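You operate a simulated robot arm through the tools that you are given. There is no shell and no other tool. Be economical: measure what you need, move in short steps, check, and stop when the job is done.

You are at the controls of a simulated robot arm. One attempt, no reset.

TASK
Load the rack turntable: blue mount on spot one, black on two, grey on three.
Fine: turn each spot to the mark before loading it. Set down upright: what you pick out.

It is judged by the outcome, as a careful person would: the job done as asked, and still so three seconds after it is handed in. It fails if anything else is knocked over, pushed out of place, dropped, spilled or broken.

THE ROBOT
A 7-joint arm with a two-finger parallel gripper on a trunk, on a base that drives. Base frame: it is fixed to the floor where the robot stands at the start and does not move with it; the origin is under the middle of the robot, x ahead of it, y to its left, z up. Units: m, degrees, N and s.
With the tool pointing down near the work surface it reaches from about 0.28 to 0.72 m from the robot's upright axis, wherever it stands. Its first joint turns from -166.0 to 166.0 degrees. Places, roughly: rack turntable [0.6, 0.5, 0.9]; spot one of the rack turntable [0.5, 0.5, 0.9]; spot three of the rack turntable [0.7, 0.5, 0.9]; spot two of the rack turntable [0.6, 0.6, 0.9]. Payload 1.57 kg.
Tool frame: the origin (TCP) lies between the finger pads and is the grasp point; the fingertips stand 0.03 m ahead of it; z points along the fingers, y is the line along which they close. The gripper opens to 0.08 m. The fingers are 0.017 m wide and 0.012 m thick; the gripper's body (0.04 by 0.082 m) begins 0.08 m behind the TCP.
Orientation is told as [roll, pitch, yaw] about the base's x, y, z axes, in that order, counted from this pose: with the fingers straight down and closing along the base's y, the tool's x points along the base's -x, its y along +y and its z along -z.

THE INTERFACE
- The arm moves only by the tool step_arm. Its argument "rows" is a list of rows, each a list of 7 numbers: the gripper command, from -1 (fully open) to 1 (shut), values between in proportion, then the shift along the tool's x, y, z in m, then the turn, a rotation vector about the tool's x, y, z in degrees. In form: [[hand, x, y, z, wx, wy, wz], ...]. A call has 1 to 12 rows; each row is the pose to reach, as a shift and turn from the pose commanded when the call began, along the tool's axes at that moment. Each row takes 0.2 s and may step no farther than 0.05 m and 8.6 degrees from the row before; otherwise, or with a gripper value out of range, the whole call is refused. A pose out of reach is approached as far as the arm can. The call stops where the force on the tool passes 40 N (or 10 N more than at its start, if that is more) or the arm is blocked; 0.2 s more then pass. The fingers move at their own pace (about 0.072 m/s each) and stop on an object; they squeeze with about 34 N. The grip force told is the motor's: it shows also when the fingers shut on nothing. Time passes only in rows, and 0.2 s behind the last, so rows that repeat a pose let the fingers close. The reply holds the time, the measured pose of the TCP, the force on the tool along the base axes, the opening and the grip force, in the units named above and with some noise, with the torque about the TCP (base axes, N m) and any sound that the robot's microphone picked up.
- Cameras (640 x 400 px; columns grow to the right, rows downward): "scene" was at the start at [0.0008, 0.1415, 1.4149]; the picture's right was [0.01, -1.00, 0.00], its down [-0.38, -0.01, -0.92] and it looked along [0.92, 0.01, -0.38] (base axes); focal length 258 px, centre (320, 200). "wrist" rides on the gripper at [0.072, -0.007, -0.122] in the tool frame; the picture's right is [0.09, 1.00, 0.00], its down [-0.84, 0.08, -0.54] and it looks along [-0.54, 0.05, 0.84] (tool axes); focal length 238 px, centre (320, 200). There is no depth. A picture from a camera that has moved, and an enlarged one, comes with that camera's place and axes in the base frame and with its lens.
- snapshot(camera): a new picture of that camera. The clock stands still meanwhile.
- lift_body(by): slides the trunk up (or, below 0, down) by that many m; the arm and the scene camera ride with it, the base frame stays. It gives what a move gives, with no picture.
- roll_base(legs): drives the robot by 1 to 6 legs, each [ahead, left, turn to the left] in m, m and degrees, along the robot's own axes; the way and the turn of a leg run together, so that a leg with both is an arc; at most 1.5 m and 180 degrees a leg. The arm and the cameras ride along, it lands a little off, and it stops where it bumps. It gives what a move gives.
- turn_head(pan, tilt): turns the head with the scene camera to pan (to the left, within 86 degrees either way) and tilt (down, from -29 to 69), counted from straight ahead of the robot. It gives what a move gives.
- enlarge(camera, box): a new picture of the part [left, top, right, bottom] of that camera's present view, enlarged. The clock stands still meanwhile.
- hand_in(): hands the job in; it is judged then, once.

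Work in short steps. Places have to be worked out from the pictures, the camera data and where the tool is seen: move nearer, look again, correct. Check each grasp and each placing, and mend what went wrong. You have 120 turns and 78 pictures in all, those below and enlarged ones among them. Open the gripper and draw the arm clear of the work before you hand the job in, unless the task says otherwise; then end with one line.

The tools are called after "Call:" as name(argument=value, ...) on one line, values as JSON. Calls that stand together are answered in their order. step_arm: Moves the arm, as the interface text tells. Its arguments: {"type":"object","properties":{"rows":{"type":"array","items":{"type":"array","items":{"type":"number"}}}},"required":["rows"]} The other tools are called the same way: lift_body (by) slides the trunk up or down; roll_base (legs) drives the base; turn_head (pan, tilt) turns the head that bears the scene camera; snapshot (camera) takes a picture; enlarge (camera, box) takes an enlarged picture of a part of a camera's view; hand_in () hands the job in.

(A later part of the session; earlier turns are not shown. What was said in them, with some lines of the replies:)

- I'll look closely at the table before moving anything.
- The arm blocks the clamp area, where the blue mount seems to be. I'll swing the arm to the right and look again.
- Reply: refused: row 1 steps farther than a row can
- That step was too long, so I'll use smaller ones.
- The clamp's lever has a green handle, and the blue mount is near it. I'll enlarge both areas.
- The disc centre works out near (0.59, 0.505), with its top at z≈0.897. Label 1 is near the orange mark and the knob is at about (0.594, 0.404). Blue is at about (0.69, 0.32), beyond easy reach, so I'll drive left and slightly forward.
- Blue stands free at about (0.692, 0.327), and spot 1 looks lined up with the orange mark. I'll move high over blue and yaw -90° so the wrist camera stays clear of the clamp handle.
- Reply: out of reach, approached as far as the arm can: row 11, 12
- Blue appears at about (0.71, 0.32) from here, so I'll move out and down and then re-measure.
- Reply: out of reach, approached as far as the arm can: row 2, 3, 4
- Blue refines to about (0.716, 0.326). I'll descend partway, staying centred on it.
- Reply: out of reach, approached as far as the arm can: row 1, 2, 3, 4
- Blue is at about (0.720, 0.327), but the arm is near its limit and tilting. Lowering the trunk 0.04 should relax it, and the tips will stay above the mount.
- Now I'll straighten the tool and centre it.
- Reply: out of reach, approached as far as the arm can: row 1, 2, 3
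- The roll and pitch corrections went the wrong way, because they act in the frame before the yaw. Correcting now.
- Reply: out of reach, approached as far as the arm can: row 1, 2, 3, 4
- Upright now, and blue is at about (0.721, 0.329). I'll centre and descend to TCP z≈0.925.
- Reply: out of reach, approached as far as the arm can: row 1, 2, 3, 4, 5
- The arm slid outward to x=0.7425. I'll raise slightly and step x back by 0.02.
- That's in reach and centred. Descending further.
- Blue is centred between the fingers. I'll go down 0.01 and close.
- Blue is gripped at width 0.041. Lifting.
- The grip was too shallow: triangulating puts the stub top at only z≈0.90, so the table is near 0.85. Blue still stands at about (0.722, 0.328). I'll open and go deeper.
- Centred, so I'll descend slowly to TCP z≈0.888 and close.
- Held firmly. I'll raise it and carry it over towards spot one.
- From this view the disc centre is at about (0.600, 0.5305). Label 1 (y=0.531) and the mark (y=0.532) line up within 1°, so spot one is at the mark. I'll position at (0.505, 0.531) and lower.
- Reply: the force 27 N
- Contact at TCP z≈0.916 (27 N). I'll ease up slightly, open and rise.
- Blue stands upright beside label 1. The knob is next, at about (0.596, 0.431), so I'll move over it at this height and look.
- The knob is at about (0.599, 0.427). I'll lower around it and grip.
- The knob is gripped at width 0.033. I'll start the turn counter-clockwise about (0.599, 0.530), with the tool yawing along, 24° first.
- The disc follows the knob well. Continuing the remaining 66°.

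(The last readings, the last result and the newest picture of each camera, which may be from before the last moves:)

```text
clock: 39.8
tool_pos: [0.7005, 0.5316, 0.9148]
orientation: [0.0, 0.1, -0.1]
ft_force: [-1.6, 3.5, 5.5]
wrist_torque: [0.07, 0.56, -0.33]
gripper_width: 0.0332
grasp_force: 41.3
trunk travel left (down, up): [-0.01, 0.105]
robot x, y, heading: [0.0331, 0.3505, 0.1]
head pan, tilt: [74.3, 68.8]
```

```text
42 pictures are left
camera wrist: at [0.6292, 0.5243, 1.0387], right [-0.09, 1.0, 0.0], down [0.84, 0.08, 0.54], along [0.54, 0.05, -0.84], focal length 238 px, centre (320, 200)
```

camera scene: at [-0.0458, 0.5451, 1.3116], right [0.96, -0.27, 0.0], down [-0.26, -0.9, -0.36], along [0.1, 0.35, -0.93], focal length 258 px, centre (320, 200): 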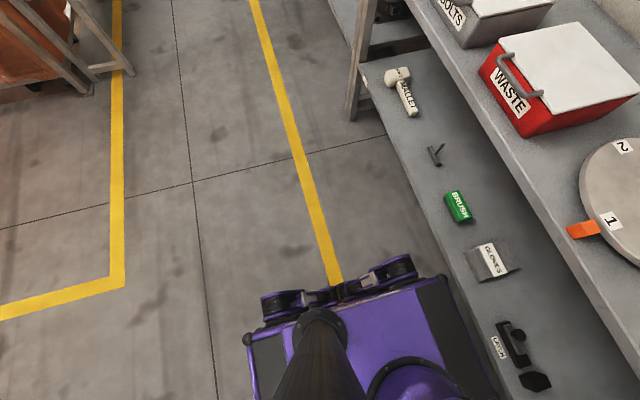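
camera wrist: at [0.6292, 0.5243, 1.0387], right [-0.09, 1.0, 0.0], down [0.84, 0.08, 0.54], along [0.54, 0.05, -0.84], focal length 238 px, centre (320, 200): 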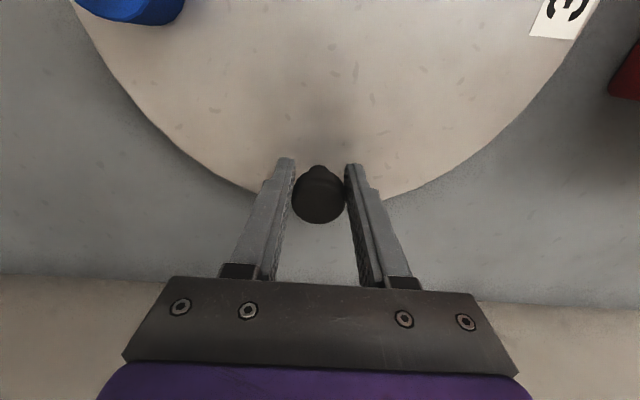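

Turned 90°. I'll release, rise and draw back over the disc to check that label 2 is at the mark.

Call:
step_arm(rows=[[0, 0, 0, 0, 0, 0, 0], [-1, 0, 0, 0, 0, 0, 0], [-1, 0, 0, 0, 0, 0, 0], [-1, 0, 0, -0.03, 0, 0, 0], [-1, 0, 0, -0.07, 0, 0, 0], [-1, 0.03, 0, -0.1, 0, 0, 0], [-1, 0.07, 0, -0.12, 0, 0, 0], [-1, 0.11, 0, -0.14, 0, 0, 0], [-1, 0.15, 0, -0.16, 0, 0, 0], [-1, 0.19, 0, -0.18, 0, 0, 0], [-1, 0.23, 0, -0.2, 0, 0, 0], [-1, 0.27, 0, -0.2, 0, 0, 0]])

Call:
snapshot(camera="wrist")

```text
clock: 42.4
tool_pos: [0.4318, 0.5325, 1.1156]
orientation: [-0.1, 0.0, -0.2]
ft_force: [1.0, 0.1, 0.0]
wrist_torque: [0.02, 0.05, 0.02]
gripper_width: 0.08
grasp_force: 0.0
trunk travel left (down, up): [-0.01, 0.105]
robot x, y, heading: [0.0319, 0.3515, -0.1]
head pan, tilt: [74.3, 68.8]
```

```text
41 pictures are left
camera wrist: at [0.3602, 0.525, 1.2369], right [-0.09, 1.0, 0.0], down [0.84, 0.08, 0.54], along [0.54, 0.05, -0.84], focal length 238 px, centre (320, 200)
```

wrist: 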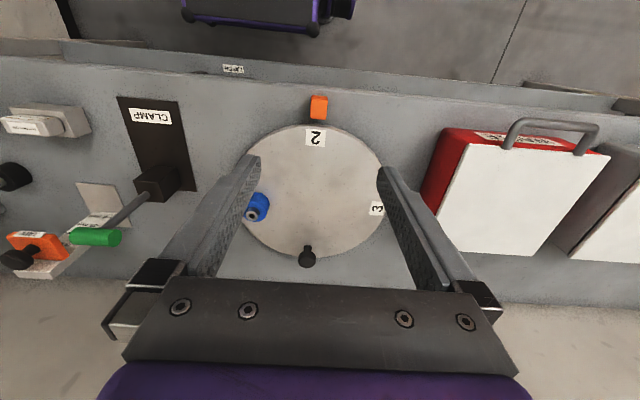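

Call:
enlarge(camera="wrist", box=[230, 80, 400, 280])

```text
2.00 times, centred on (315, 180) of wrist
camera zoom: at [0.3602, 0.525, 1.2369], right [-0.09, 1.0, 0.0], down [0.84, 0.08, 0.54], along [0.54, 0.05, -0.84], focal length 477 px, centre (330, 240)
```

zoom: 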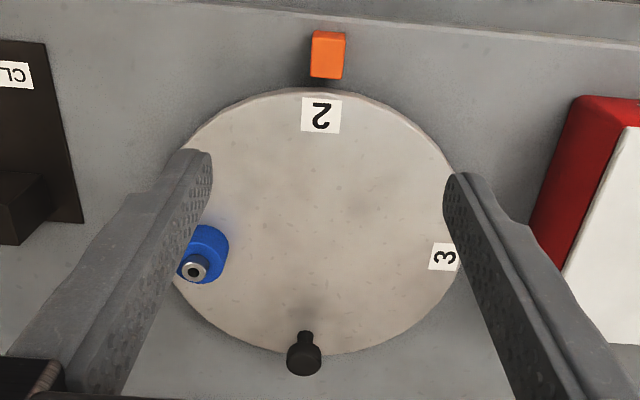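

Label 2 sits at the mark. Next is black, at about (0.58, 0.01), so I'll travel there high.

Call:
step_arm(rows=[[-1, -0.008, -0.042, 0, 0, 0, 0], [-1, -0.016, -0.084, 0, 0, 0, 0], [-1, -0.024, -0.126, 0, 0, 0, 0], [-1, -0.032, -0.168, 0, 0, 0, 0], [-1, -0.04, -0.21, 0, 0, 0, 0], [-1, -0.048, -0.252, 0, 0, 0, 0], [-1, -0.056, -0.294, 0, 0, 0, 0], [-1, -0.064, -0.336, 0, 0, 0, 0], [-1, -0.072, -0.378, 0, 0, 0, 0], [-1, -0.08, -0.42, 0, 0, 0, 0], [-1, -0.088, -0.462, 0, 0, 0, 0], [-1, -0.1, -0.5, 0, 0, 0, 0]])

Call:
snapshot(camera="wrist")

```text
clock: 45.0
tool_pos: [0.5297, 0.0311, 1.1155]
orientation: [-0.2, 0.0, -0.1]
ft_force: [-0.1, 0.0, 0.1]
wrist_torque: [-0.01, -0.01, 0.0]
gripper_width: 0.0799
grasp_force: 0.1
trunk travel left (down, up): [-0.01, 0.105]
robot x, y, heading: [0.0294, 0.3485, 0.1]
head pan, tilt: [74.3, 68.8]
```

```text
39 pictures are left
camera wrist: at [0.4575, 0.0248, 1.2384], right [-0.09, 1.0, 0.0], down [0.84, 0.08, 0.54], along [0.54, 0.05, -0.84], focal length 238 px, centre (320, 200)
```

wrist: 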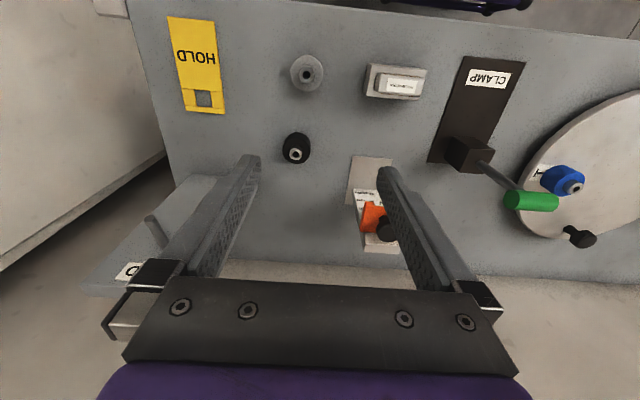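

Black's stub is at about (0.598, 0.000) and grey's at about (0.489, 0.011). I'll descend over black.

Call:
step_arm(rows=[[-1, -0.03, -0.015, 0.02, 0, 0, 0], [-1, -0.06, -0.03, 0.04, 0, 0, 0], [-1, -0.067, -0.032, 0.085, 0, 0, 0], [-1, -0.067, -0.032, 0.13, 0, 0, 0], [-1, -0.067, -0.032, 0.155, 0, 0, 0], [-1, -0.067, -0.032, 0.155, 0, 0, 0]])

Call:
snapshot(camera="wrist")

```text
clock: 46.4
tool_pos: [0.5961, -0.0023, 0.9621]
orientation: [-0.1, 0.1, -0.2]
ft_force: [-0.6, 0.3, 0.3]
wrist_torque: [0.04, -0.02, 0.02]
gripper_width: 0.0799
grasp_force: 0.1
trunk travel left (down, up): [-0.01, 0.105]
robot x, y, heading: [0.0328, 0.3526, -0.4]
head pan, tilt: [74.3, 68.8]
```

```text
38 pictures are left
camera wrist: at [0.5248, -0.009, 1.0838], right [-0.09, 1.0, 0.0], down [0.84, 0.08, 0.54], along [0.54, 0.05, -0.84], focal length 238 px, centre (320, 200)
```

wrist: 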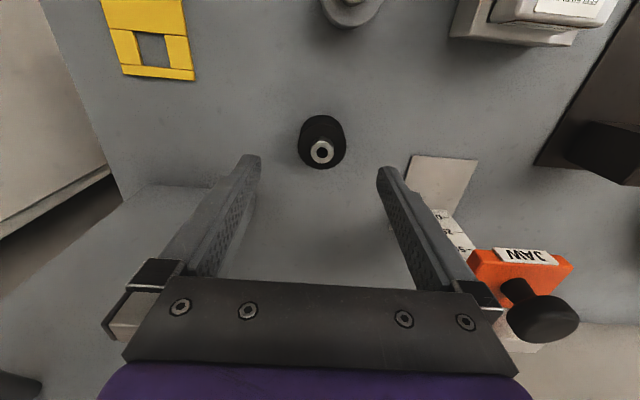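

Aligned over black, and the jaw gauge is clear by about 3.5 cm. Descending to 0.887 and gripping.

Call:
step_arm(rows=[[-1, 0, 0, 0.025, 0, 0, 0], [-1, 0, 0, 0.05, 0, 0, 0], [-1, 0, 0, 0.065, 0, 0, 0], [-1, 0, 0, 0.076, 0, 0, 0], [-1, 0, 0, 0.076, 0, 0, 0], [1, 0, 0, 0.076, 0, 0, 0], [1, 0, 0, 0.076, 0, 0, 0], [1, 0, 0, 0.076, 0, 0, 0], [1, 0, 0, 0.076, 0, 0, 0]])

Call:
snapshot(camera="wrist")

```text
clock: 48.4
tool_pos: [0.5968, -0.0022, 0.8869]
orientation: [-0.1, -0.1, -0.1]
ft_force: [-0.4, -0.2, -0.6]
wrist_torque: [0.01, -0.01, -0.04]
gripper_width: 0.0407
grasp_force: 33.8
trunk travel left (down, up): [-0.01, 0.105]
robot x, y, heading: [0.0278, 0.3523, -0.0]
head pan, tilt: [74.3, 68.8]
```

```text
37 pictures are left
camera wrist: at [0.5239, -0.0092, 1.0093], right [-0.09, 1.0, 0.0], down [0.84, 0.08, 0.54], along [0.54, 0.05, -0.84], focal length 238 px, centre (320, 200)
```

wrist: 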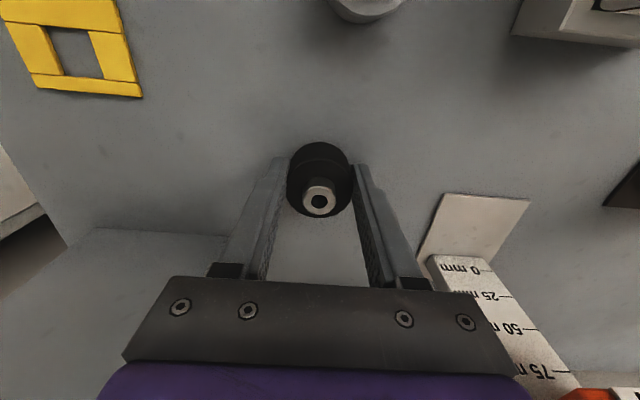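

Call:
step_arm(rows=[[1, 0, 0, -0.008, 0, 0, 0], [1, 0, 0, -0.016, 0, 0, 0], [1, 0, 0, -0.025, 0, 0, 0], [1, 0, 0, -0.025, 0, 0, 0]])

Call:
snapshot(camera="wrist")

```text
clock: 49.4
tool_pos: [0.5959, -0.0005, 0.9112]
orientation: [-0.1, 0.1, -0.3]
ft_force: [0.4, -0.2, -0.9]
wrist_torque: [-0.03, 0.02, 0.04]
gripper_width: 0.041
grasp_force: 33.9
trunk travel left (down, up): [-0.01, 0.105]
robot x, y, heading: [0.0277, 0.3475, -0.0]
head pan, tilt: [74.3, 68.8]
```

```text
36 pictures are left
camera wrist: at [0.5252, -0.0084, 1.0346], right [-0.09, 1.0, 0.0], down [0.84, 0.08, 0.54], along [0.54, 0.05, -0.84], focal length 238 px, centre (320, 200)
```

wrist: 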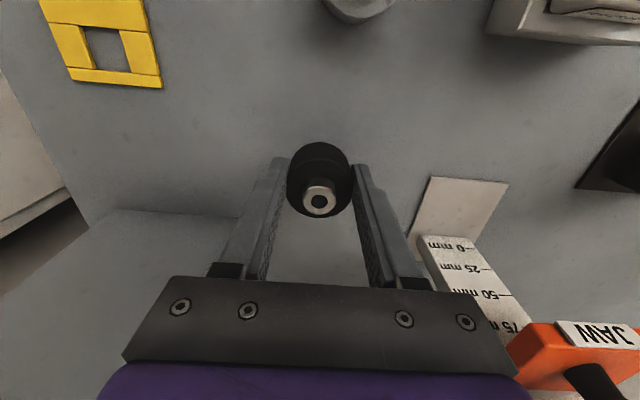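

Black is held. I'll rise and carry it high to over spot two.

Call:
step_arm(rows=[[1, 0.0, 0, -0.04, 0, 0, 0], [1, 0.02, 0, -0.08, 0, 0, 0], [1, 0.04, 0, -0.12, 0, 0, 0], [1, 0.06, 0, -0.16, 0, 0, 0], [1, 0.09, 0.02, -0.18, 0, 0, 0], [1, 0.11, 0.06, -0.18, 0, 0, 0], [1, 0.11, 0.105, -0.18, 0, 0, 0], [1, 0.11, 0.15, -0.18, 0, 0, 0], [1, 0.11, 0.195, -0.18, 0, 0, 0], [1, 0.11, 0.24, -0.18, 0, 0, 0], [1, 0.11, 0.285, -0.18, 0, 0, 0], [1, 0.11, 0.33, -0.18, 0, 0, 0]])

Call:
step_arm(rows=[[1, 0, 0.045, 0, 0, 0, 0], [1, 0, 0.09, 0, 0, 0, 0], [1, 0, 0.135, 0, 0, 0, 0], [1, -0.01, 0.18, 0, 0, 0, 0], [1, -0.02, 0.2, 0, 0, 0, 0], [1, -0.02, 0.2, 0.04, 0, 0, 0], [1, -0.02, 0.2, 0.08, 0, 0, 0], [1, -0.02, 0.2, 0.08, 0, 0, 0]])

Call:
snapshot(camera="wrist")

```text
clock: 52.0
tool_pos: [0.4863, 0.3311, 1.0894]
orientation: [-0.2, -0.1, -0.1]
ft_force: [-0.3, -0.1, -1.2]
wrist_torque: [0.01, 0.05, 0.03]
gripper_width: 0.0409
grasp_force: 33.5
trunk travel left (down, up): [-0.01, 0.105]
robot x, y, heading: [0.028, 0.3529, -0.1]
head pan, tilt: [74.3, 68.8]
```

```text
clock: 53.8
tool_pos: [0.5078, 0.5282, 1.0093]
orientation: [-0.2, 0.0, -0.2]
ft_force: [-0.7, -0.8, -0.4]
wrist_torque: [0.02, -0.03, 0.0]
gripper_width: 0.0409
grasp_force: 34.4
trunk travel left (down, up): [-0.01, 0.105]
robot x, y, heading: [0.0333, 0.3492, -0.3]
head pan, tilt: [74.3, 68.8]
```

```text
35 pictures are left
camera wrist: at [0.4363, 0.522, 1.1319], right [-0.09, 1.0, 0.0], down [0.84, 0.08, 0.54], along [0.54, 0.05, -0.84], focal length 238 px, centre (320, 200)
```

wrist: 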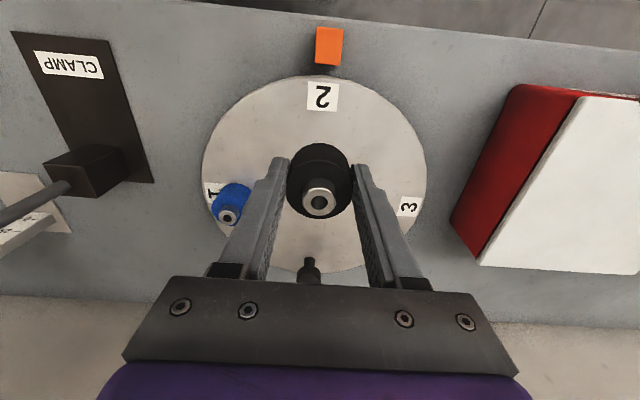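

Lined up over spot two. Lowering to just above the disc.

Call:
step_arm(rows=[[1, 0.003, 0.002, 0.03, 0, 0, 0], [1, 0.003, 0.002, 0.06, 0, 0, 0], [1, 0.003, 0.002, 0.08, 0, 0, 0], [1, 0.003, 0.002, 0.088, 0, 0, 0], [1, 0.003, 0.002, 0.088, 0, 0, 0]])

Call:
step_arm(rows=[[1, 0, 0, 0.002, 0, 0, 0], [1, 0, 0, 0.004, 0, 0, 0], [1, 0, 0, 0.005, 0, 0, 0], [1, 0, 0, 0.005, 0, 0, 0]])

```text
clock: 55.0
tool_pos: [0.5039, 0.5312, 0.9219]
orientation: [0.0, 0.0, -0.2]
ft_force: [-0.8, -0.1, -0.5]
wrist_torque: [-0.01, 0.05, 0.02]
gripper_width: 0.041
grasp_force: 34.1
trunk travel left (down, up): [-0.01, 0.105]
robot x, y, heading: [0.0281, 0.3507, -0.1]
head pan, tilt: [74.3, 68.8]
```

```text
clock: 56.0
tool_pos: [0.5057, 0.5312, 0.9165]
orientation: [-0.1, 0.0, -0.2]
ft_force: [0.5, -0.4, -0.4]
wrist_torque: [-0.02, 0.03, 0.0]
gripper_width: 0.0407
grasp_force: 34.6
trunk travel left (down, up): [-0.01, 0.105]
robot x, y, heading: [0.0294, 0.3498, -0.2]
head pan, tilt: [74.3, 68.8]
```

Call:
step_arm(rows=[[1, 0, 0, 0.0015, 0, 0, 0], [1, 0, 0, 0.003, 0, 0, 0], [1, 0, 0, 0.003, 0, 0, 0]])

```text
clock: 56.8
tool_pos: [0.5058, 0.5317, 0.9139]
orientation: [-0.1, -0.1, -0.1]
ft_force: [-1.5, -0.3, 6.3]
wrist_torque: [0.05, 0.06, 0.01]
gripper_width: 0.0409
grasp_force: 33.8
trunk travel left (down, up): [-0.01, 0.105]
robot x, y, heading: [0.0299, 0.352, -0.1]
head pan, tilt: [74.3, 68.8]
```

Contact is light at 6 N. Release and rise.

Call:
step_arm(rows=[[-0.2, 0, 0, 0, 0, 0, 0], [-0.2, 0, 0, 0, 0, 0, 0], [-1, 0, 0, 0, 0, 0, 0], [-1, 0, 0, 0, 0, 0, 0], [-1, 0, 0, -0.03, 0, 0, 0], [-1, 0, 0, -0.07, 0, 0, 0], [-1, 0, 0, -0.11, 0, 0, 0], [-1, 0, 0, -0.11, 0, 0, 0]])

Call:
snapshot(camera="wrist")

```text
clock: 58.6
tool_pos: [0.504, 0.5306, 1.0228]
orientation: [-0.1, 0.0, -0.2]
ft_force: [-0.1, 0.3, -0.7]
wrist_torque: [0.0, 0.01, 0.04]
gripper_width: 0.0799
grasp_force: 0.2
trunk travel left (down, up): [-0.01, 0.105]
robot x, y, heading: [0.0305, 0.3503, -0.5]
head pan, tilt: [74.3, 68.8]
```

```text
34 pictures are left
camera wrist: at [0.4326, 0.5247, 1.1439], right [-0.09, 1.0, 0.0], down [0.84, 0.08, 0.54], along [0.54, 0.05, -0.84], focal length 238 px, centre (320, 200)
```

wrist: 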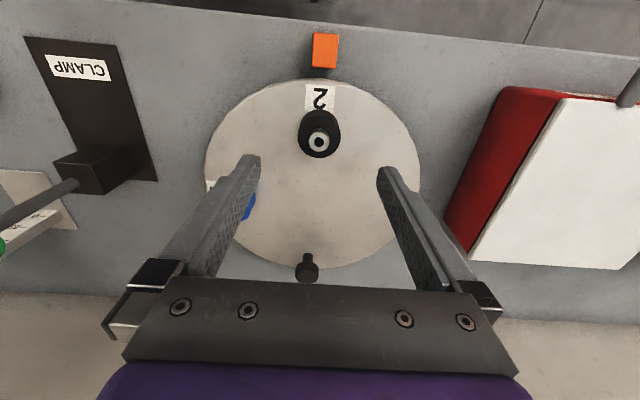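

Black stands upright on spot two. Now back over the knob at (0.701, 0.531).

Call:
step_arm(rows=[[-1, -0.04, 0, 0, 0, 0, 0], [-1, -0.08, 0, 0, 0, 0, 0], [-1, -0.12, 0, 0.01, 0, 0, 0], [-1, -0.16, 0, 0.02, 0, 0, 0], [-1, -0.196, 0.001, 0.03, 0, 0, 0], [-1, -0.196, 0.001, 0.04, 0, 0, 0], [-1, -0.196, 0.001, 0.04, 0, 0, 0]])

Call:
snapshot(camera="wrist")

```text
clock: 60.2
tool_pos: [0.7013, 0.53, 0.9824]
orientation: [-0.1, 0.1, -0.2]
ft_force: [-0.3, 0.0, 0.6]
wrist_torque: [-0.02, 0.0, 0.0]
gripper_width: 0.08
grasp_force: 0.0
trunk travel left (down, up): [-0.01, 0.105]
robot x, y, heading: [0.0287, 0.3491, -0.3]
head pan, tilt: [74.3, 68.8]
```

```text
33 pictures are left
camera wrist: at [0.6295, 0.5242, 1.1048], right [-0.09, 1.0, 0.0], down [0.84, 0.08, 0.54], along [0.54, 0.05, -0.84], focal length 238 px, centre (320, 200)
```

wrist: 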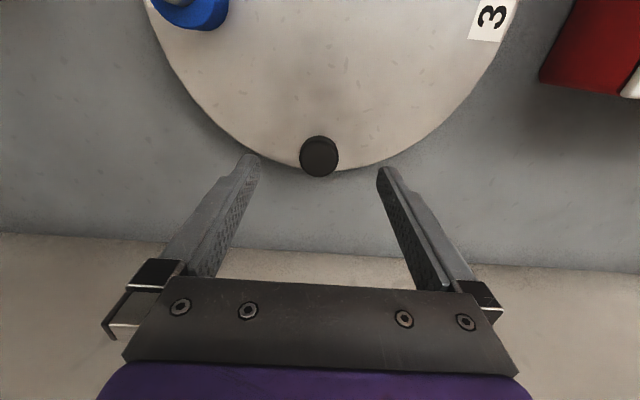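

The knob is centred. Descend and grip.

Call:
step_arm(rows=[[-1, 0, 0.001, 0.03, 0, 0, 0], [-1, 0, 0.001, 0.055, 0, 0, 0], [-1, 0, 0.001, 0.066, 0, 0, 0], [-1, 0, 0.001, 0.066, 0, 0, 0], [0, 0, 0.001, 0.066, 0, 0, 0], [1, 0, 0.001, 0.066, 0, 0, 0], [1, 0, 0.001, 0.066, 0, 0, 0], [1, 0, 0.001, 0.066, 0, 0, 0]])

```text
clock: 62.0
tool_pos: [0.7023, 0.5309, 0.9184]
orientation: [-0.2, 0.1, -0.3]
ft_force: [-0.7, 0.0, -1.2]
wrist_torque: [-0.06, -0.14, 0.06]
gripper_width: 0.0334
grasp_force: 41.8
trunk travel left (down, up): [-0.01, 0.105]
robot x, y, heading: [0.0304, 0.3502, 0.1]
head pan, tilt: [74.3, 68.8]
```

Gripped. Turning another 90° counter-clockwise.

Call:
step_arm(rows=[[1, 0.001, 0.0142, 0, 0, 0, -8], [1, 0.004, 0.0281, 0, 0, 0, -16], [1, 0.0088, 0.0415, 0, 0, 0, -24], [1, 0.0155, 0.0541, 0, 0, 0, -32], [1, 0.0239, 0.0656, 0, 0, 0, -40], [1, 0.0338, 0.0758, 0, 0, 0, -48], [1, 0.045, 0.0846, 0, 0, 0, -56], [1, 0.0573, 0.0917, 0, 0, 0, -64], [1, 0.0705, 0.097, 0, 0, 0, -72], [1, 0.0843, 0.1005, 0, 0, 0, -80], [1, 0.0984, 0.1019, 0, 0, 0, -88], [1, 0.102, 0.102, 0, 0, 0, -90]])

Call:
snapshot(camera="wrist")

```text
clock: 64.6
tool_pos: [0.6004, 0.6305, 0.9184]
orientation: [-0.2, 0.2, 89.7]
ft_force: [0.4, -22.0, 2.5]
wrist_torque: [-0.77, -0.23, 0.03]
gripper_width: 0.0335
grasp_force: 40.4
trunk travel left (down, up): [-0.01, 0.105]
robot x, y, heading: [0.0301, 0.351, -0.2]
head pan, tilt: [74.3, 68.8]
```

```text
32 pictures are left
camera wrist: at [0.6068, 0.5599, 1.0403], right [-1.0, -0.09, 0.0], down [-0.08, 0.84, 0.54], along [-0.05, 0.54, -0.84], focal length 238 px, centre (320, 200)
```

wrist: 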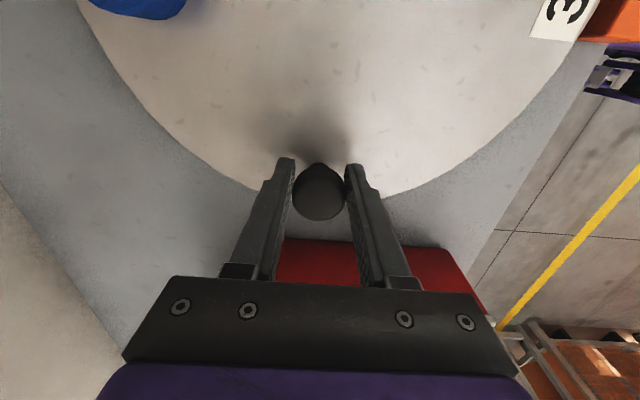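

Turned, with a slight radial pull. I'll ease it, release, rise and back off to check label 3 against the mark.

Call:
step_arm(rows=[[1, 0.0015, 0, 0, 0, 0, 0], [1, 0.0015, 0, 0, 0, 0, 0], [0, 0.0015, 0, 0, 0, 0, 0], [-1, 0.0015, 0, 0, 0, 0, 0], [-1, 0.0015, 0, 0, 0, 0, 0], [-1, 0.0015, 0, -0.03, 0, 0, 0], [-1, 0.0015, 0, -0.07, 0, 0, 0], [-1, 0.0015, 0, -0.11, 0, 0, 0], [-1, 0.0015, 0.0, -0.11, 0, 0, 0]])

Call:
snapshot(camera="wrist")

```text
clock: 66.6
tool_pos: [0.5979, 0.6322, 1.0279]
orientation: [-0.1, 0.1, 89.8]
ft_force: [0.1, 0.0, 0.1]
wrist_torque: [0.01, 0.03, 0.0]
gripper_width: 0.0802
grasp_force: 0.1
trunk travel left (down, up): [-0.01, 0.105]
robot x, y, heading: [0.0298, 0.3519, -0.3]
head pan, tilt: [74.3, 68.8]
```

```text
31 pictures are left
camera wrist: at [0.6051, 0.56, 1.1506], right [-1.0, -0.09, 0.0], down [-0.07, 0.84, 0.54], along [-0.05, 0.54, -0.84], focal length 238 px, centre (320, 200)
```

wrist: 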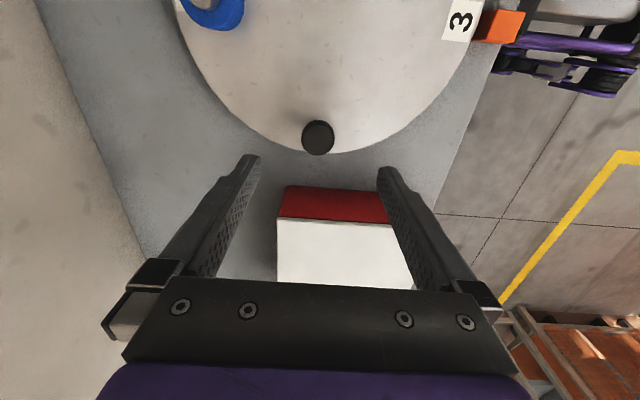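

Call:
step_arm(rows=[[-1, 0.008, 0.014, -0.007, 0, 0, 7.5], [-1, 0.017, 0.028, -0.014, 0, 0, 15], [-1, 0.025, 0.042, -0.021, 0, 0, 22.5], [-1, 0.033, 0.056, -0.028, 0, 0, 30], [-1, 0.042, 0.07, -0.035, 0, 0, 37.5], [-1, 0.05, 0.084, -0.042, 0, 0, 45], [-1, 0.058, 0.098, -0.05, 0, 0, 52.5], [-1, 0.067, 0.112, -0.057, 0, 0, 60], [-1, 0.075, 0.126, -0.064, 0, 0, 67.5], [-1, 0.083, 0.14, -0.071, 0, 0, 75], [-1, 0.092, 0.154, -0.078, 0, 0, 82.5], [-1, 0.1, 0.168, -0.085, 0, 0, 90]])

Call:
enlarge(camera="wrist", box=[210, 70, 430, 270])

```text
clock: 69.2
tool_pos: [0.4311, 0.5336, 1.1139]
orientation: [0.0, 0.0, -0.4]
ft_force: [-0.3, -0.1, -0.1]
wrist_torque: [-0.01, 0.01, 0.0]
gripper_width: 0.08
grasp_force: 0.1
trunk travel left (down, up): [-0.01, 0.105]
robot x, y, heading: [0.0312, 0.3466, -0.4]
head pan, tilt: [74.3, 68.8]
```

```text
2.00 times, centred on (320, 170) of wrist
camera zoom: at [0.3594, 0.5273, 1.2365], right [-0.09, 1.0, 0.0], down [0.84, 0.07, 0.54], along [0.54, 0.05, -0.84], focal length 477 px, centre (320, 260)
```

zoom: 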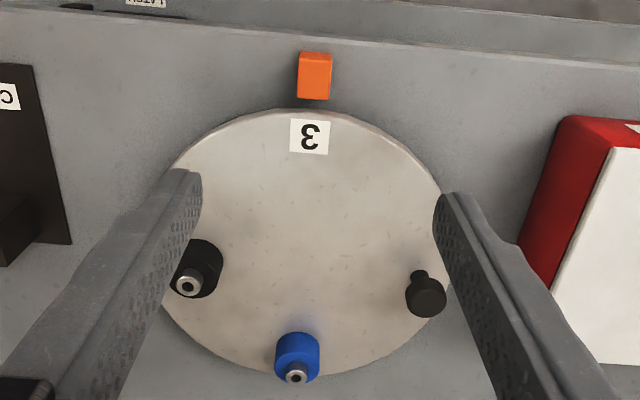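

Label 3 is at the mark, and blue and black stand upright. Travelling to grey at about (0.489, 0.011).

Call:
step_arm(rows=[[-1, -0.005, -0.044, 0, 0, 0, 0], [-1, -0.01, -0.088, 0, 0, 0, 0], [-1, -0.015, -0.132, 0, 0, 0, 0], [-1, -0.02, -0.176, 0, 0, 0, 0], [-1, -0.025, -0.22, 0, 0, 0, 0], [-1, -0.03, -0.264, 0, 0, 0, 0], [-1, -0.035, -0.308, 0, 0, 0, 0], [-1, -0.04, -0.352, 0, 0, 0, 0], [-1, -0.045, -0.396, 0, 0, 0, 0], [-1, -0.05, -0.44, 0, 0, 0, 0], [-1, -0.055, -0.484, 0, 0, 0, 0], [-1, -0.058, -0.522, 0, 0, 0, 0]])

Call:
step_arm(rows=[[-1, 0, 0, 0.04, 0, 0, 0], [-1, 0, 0, 0.08, 0, 0, 0], [-1, 0, 0, 0.12, 0, 0, 0], [-1, 0, 0, 0.145, 0, 0, 0], [-1, 0, 0, 0.145, 0, 0, 0]])

Call:
snapshot(camera="wrist")

```text
clock: 71.8
tool_pos: [0.4883, 0.0124, 1.1108]
orientation: [-0.1, 0.0, -0.2]
ft_force: [-0.2, -0.2, 0.1]
wrist_torque: [-0.01, 0.03, 0.01]
gripper_width: 0.0797
grasp_force: 0.0
trunk travel left (down, up): [-0.01, 0.105]
robot x, y, heading: [0.0324, 0.3486, -0.0]
head pan, tilt: [74.3, 68.8]
```

```text
clock: 73.0
tool_pos: [0.4878, 0.0105, 0.9673]
orientation: [0.0, 0.0, -0.2]
ft_force: [-0.6, 0.0, -0.6]
wrist_torque: [0.03, -0.02, 0.01]
gripper_width: 0.0798
grasp_force: 0.0
trunk travel left (down, up): [-0.01, 0.105]
robot x, y, heading: [0.0326, 0.3541, -0.2]
head pan, tilt: [74.3, 68.8]
```

```text
29 pictures are left
camera wrist: at [0.4153, 0.0037, 1.0903], right [-0.09, 1.0, 0.0], down [0.84, 0.08, 0.54], along [0.54, 0.05, -0.84], focal length 238 px, centre (320, 200)
```

wrist: 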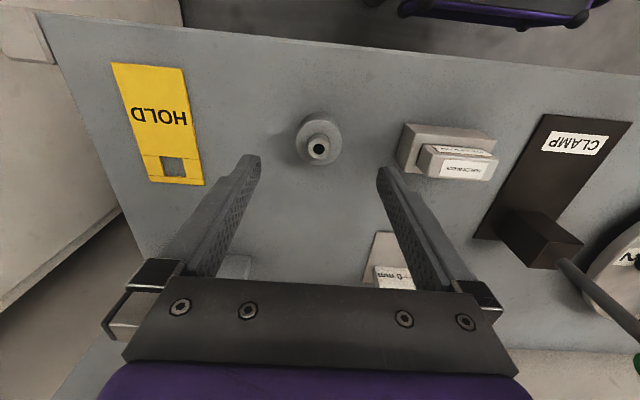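

Grey's stub is at (0.487, 0.008). Descend and grip; the feeler block is about 3 cm clear.

Call:
step_arm(rows=[[-1, 0.001, -0.003, 0.025, 0, 0, 0], [-1, 0.001, -0.003, 0.05, 0, 0, 0], [-1, 0.001, -0.003, 0.07, 0, 0, 0], [-1, 0.001, -0.003, 0.081, 0, 0, 0], [-1, 0.001, -0.003, 0.081, 0, 0, 0], [1, 0.001, -0.003, 0.081, 0, 0, 0], [1, 0.001, -0.003, 0.081, 0, 0, 0], [1, 0.001, -0.003, 0.081, 0, 0, 0], [1, 0.001, -0.003, 0.081, 0, 0, 0]])

Call:
step_arm(rows=[[1, 0, 0, -0.008, 0, 0, 0], [1, 0, 0, -0.016, 0, 0, 0], [1, 0, 0, -0.025, 0, 0, 0], [1, 0, 0, -0.025, 0, 0, 0]])

Call:
snapshot(camera="wrist")

```text
clock: 75.0
tool_pos: [0.4876, 0.0081, 0.8874]
orientation: [-0.1, 0.0, -0.2]
ft_force: [0.5, 0.4, -0.7]
wrist_torque: [-0.02, -0.02, -0.03]
gripper_width: 0.0409
grasp_force: 34.2
trunk travel left (down, up): [-0.01, 0.105]
robot x, y, heading: [0.03, 0.347, -0.2]
head pan, tilt: [74.3, 68.8]
```

```text
clock: 76.0
tool_pos: [0.4884, 0.0081, 0.9123]
orientation: [-0.2, 0.0, -0.2]
ft_force: [-0.6, 0.4, -0.8]
wrist_torque: [-0.03, -0.04, 0.01]
gripper_width: 0.0411
grasp_force: 33.5
trunk travel left (down, up): [-0.01, 0.105]
robot x, y, heading: [0.0309, 0.3561, -0.1]
head pan, tilt: [74.3, 68.8]
```

```text
28 pictures are left
camera wrist: at [0.4148, 0.001, 1.0348], right [-0.09, 1.0, 0.0], down [0.84, 0.08, 0.54], along [0.54, 0.05, -0.84], focal length 238 px, centre (320, 200)
```

wrist: 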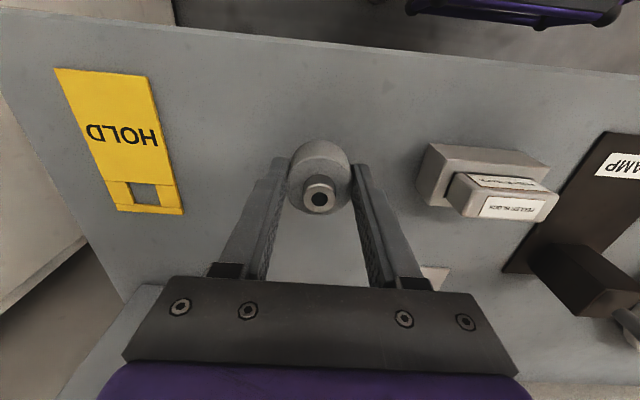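

Grey is held. Rise and carry it high to over spot three.

Call:
step_arm(rows=[[1, 0, 0, -0.045, 0, 0, 0], [1, 0, 0, -0.09, 0, 0, 0], [1, 0, 0, -0.135, 0, 0, 0], [1, 0, 0.02, -0.175, 0, 0, 0], [1, 0, 0.065, -0.18, 0, 0, 0], [1, 0, 0.11, -0.18, 0, 0, 0], [1, 0, 0.155, -0.18, 0, 0, 0], [1, 0, 0.2, -0.18, 0, 0, 0], [1, 0, 0.245, -0.18, 0, 0, 0], [1, 0, 0.29, -0.18, 0, 0, 0], [1, 0, 0.335, -0.18, 0, 0, 0], [1, 0, 0.38, -0.18, 0, 0, 0]])

Call:
step_arm(rows=[[1, 0, 0.045, 0, 0, 0, 0], [1, -0.005, 0.09, 0, 0, 0, 0], [1, -0.012, 0.13, 0, 0, 0, 0], [1, -0.017, 0.143, 0, 0, 0, 0], [1, -0.017, 0.143, 0.04, 0, 0, 0], [1, -0.017, 0.143, 0.08, 0, 0, 0], [1, -0.017, 0.143, 0.08, 0, 0, 0]])

Call:
snapshot(camera="wrist")

```text
clock: 78.6
tool_pos: [0.489, 0.3901, 1.0922]
orientation: [-0.1, 0.0, -0.2]
ft_force: [-0.1, -0.2, -0.9]
wrist_torque: [0.0, 0.01, -0.03]
gripper_width: 0.0409
grasp_force: 34.0
trunk travel left (down, up): [-0.01, 0.105]
robot x, y, heading: [0.0308, 0.3512, -0.2]
head pan, tilt: [74.3, 68.8]
```

```text
clock: 80.2
tool_pos: [0.5049, 0.531, 1.013]
orientation: [0.0, 0.0, -0.2]
ft_force: [1.3, 0.1, -1.0]
wrist_torque: [0.01, 0.01, 0.02]
gripper_width: 0.0407
grasp_force: 34.2
trunk travel left (down, up): [-0.01, 0.105]
robot x, y, heading: [0.0286, 0.3458, -0.3]
head pan, tilt: [74.3, 68.8]
```

```text
27 pictures are left
camera wrist: at [0.433, 0.5242, 1.1351], right [-0.09, 1.0, 0.0], down [0.84, 0.08, 0.54], along [0.54, 0.05, -0.84], focal length 238 px, centre (320, 200)
```

wrist: 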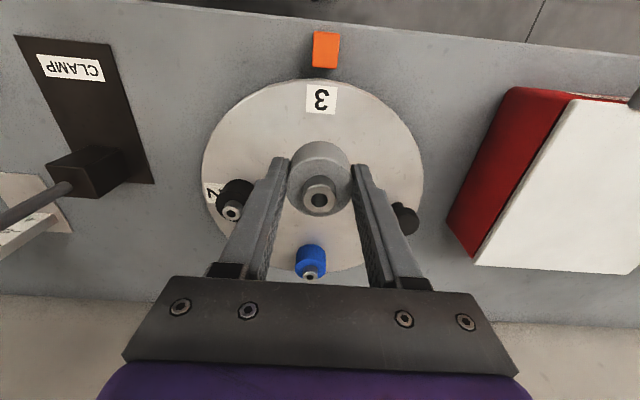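

Lined up over spot three. Lowering.

Call:
step_arm(rows=[[1, 0, 0, 0.03, 0, 0, 0], [1, 0, 0, 0.06, 0, 0, 0], [1, 0, 0, 0.08, 0, 0, 0], [1, 0, 0, 0.09, 0, 0, 0], [1, 0, 0, 0.094, 0, 0, 0], [1, 0, 0, 0.094, 0, 0, 0]])

Call:
step_arm(rows=[[1, 0, 0, 0.0015, 0, 0, 0], [1, 0, 0, 0.003, 0, 0, 0], [1, 0, 0, 0.003, 0, 0, 0]])

```text
clock: 81.6
tool_pos: [0.5057, 0.5327, 0.9177]
orientation: [-0.1, 0.0, -0.2]
ft_force: [0.6, -0.6, -1.1]
wrist_torque: [0.01, -0.03, -0.01]
gripper_width: 0.0407
grasp_force: 33.8
trunk travel left (down, up): [-0.01, 0.105]
robot x, y, heading: [0.0334, 0.3507, -0.2]
head pan, tilt: [74.3, 68.8]
```

```text
clock: 82.4
tool_pos: [0.5051, 0.5307, 0.9158]
orientation: [-0.1, -0.2, -0.1]
ft_force: [0.2, 1.3, 8.0]
wrist_torque: [0.07, 0.08, 0.0]
gripper_width: 0.0409
grasp_force: 33.8
trunk travel left (down, up): [-0.01, 0.105]
robot x, y, heading: [0.0301, 0.3509, -0.2]
head pan, tilt: [74.3, 68.8]
```

Contact at 8 N. Release, rise and draw back.

Call:
step_arm(rows=[[-0.2, 0, 0, 0, 0, 0, 0], [-0.2, 0, 0, 0, 0, 0, 0], [-1, 0, 0, 0, 0, 0, 0], [-1, 0, 0, 0, 0, 0, 0], [-1, 0, 0, -0.03, 0, 0, 0], [-1, 0, 0, -0.07, 0, 0, 0], [-1, 0, 0, -0.11, 0, 0, 0], [-1, 0, 0, -0.15, 0, 0, 0], [-1, 0.04, 0, -0.18, 0, 0, 0], [-1, 0.08, 0, -0.2, 0, 0, 0], [-1, 0.12, 0, -0.21, 0, 0, 0], [-1, 0.12, 0, -0.21, 0, 0, 0]])

Call:
snapshot(camera="wrist")

Call:
enlarge(camera="wrist", box=[210, 70, 430, 270])

```text
clock: 85.0
tool_pos: [0.384, 0.53, 1.1228]
orientation: [-0.1, -0.1, -0.1]
ft_force: [0.1, -0.3, -0.8]
wrist_torque: [-0.01, 0.03, 0.01]
gripper_width: 0.08
grasp_force: 0.0
trunk travel left (down, up): [-0.01, 0.105]
robot x, y, heading: [0.0317, 0.3486, -0.1]
head pan, tilt: [74.3, 68.8]
```

```text
26 pictures are left
camera wrist: at [0.3125, 0.524, 1.2456], right [-0.09, 1.0, 0.0], down [0.84, 0.08, 0.54], along [0.54, 0.05, -0.84], focal length 238 px, centre (320, 200)
```

wrist: 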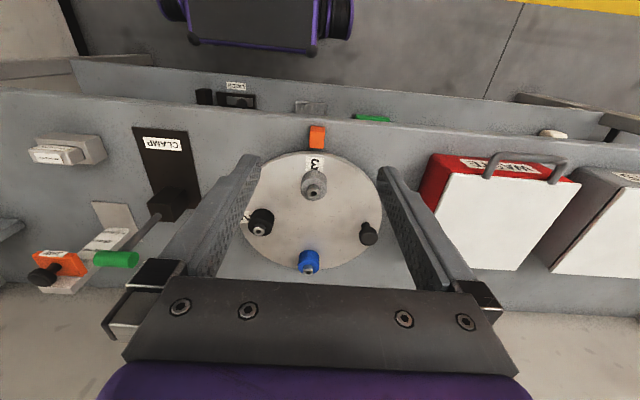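

```text
2.00 times, centred on (320, 170) of wrist
camera zoom: at [0.3125, 0.524, 1.2456], right [-0.09, 1.0, 0.0], down [0.84, 0.08, 0.54], along [0.54, 0.05, -0.84], focal length 477 px, centre (320, 260)
```

zoom: 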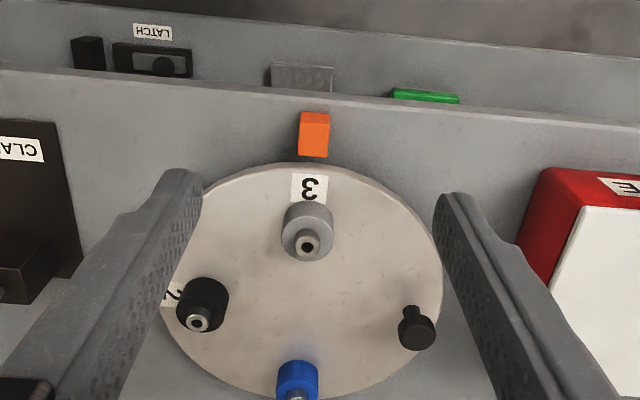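

All three mounts stand upright on their spots. The gripper is open and clear, and nothing else has been moved out of place, so I'm handing in.

Call:
hand_in()

```text
The job is handed in.
```

The turntable is loaded: blue on spot one, black on two and grey on three, each turned to the mark before loading, all upright; blue slipped from the first grip but stayed standing, so I gripped it again.
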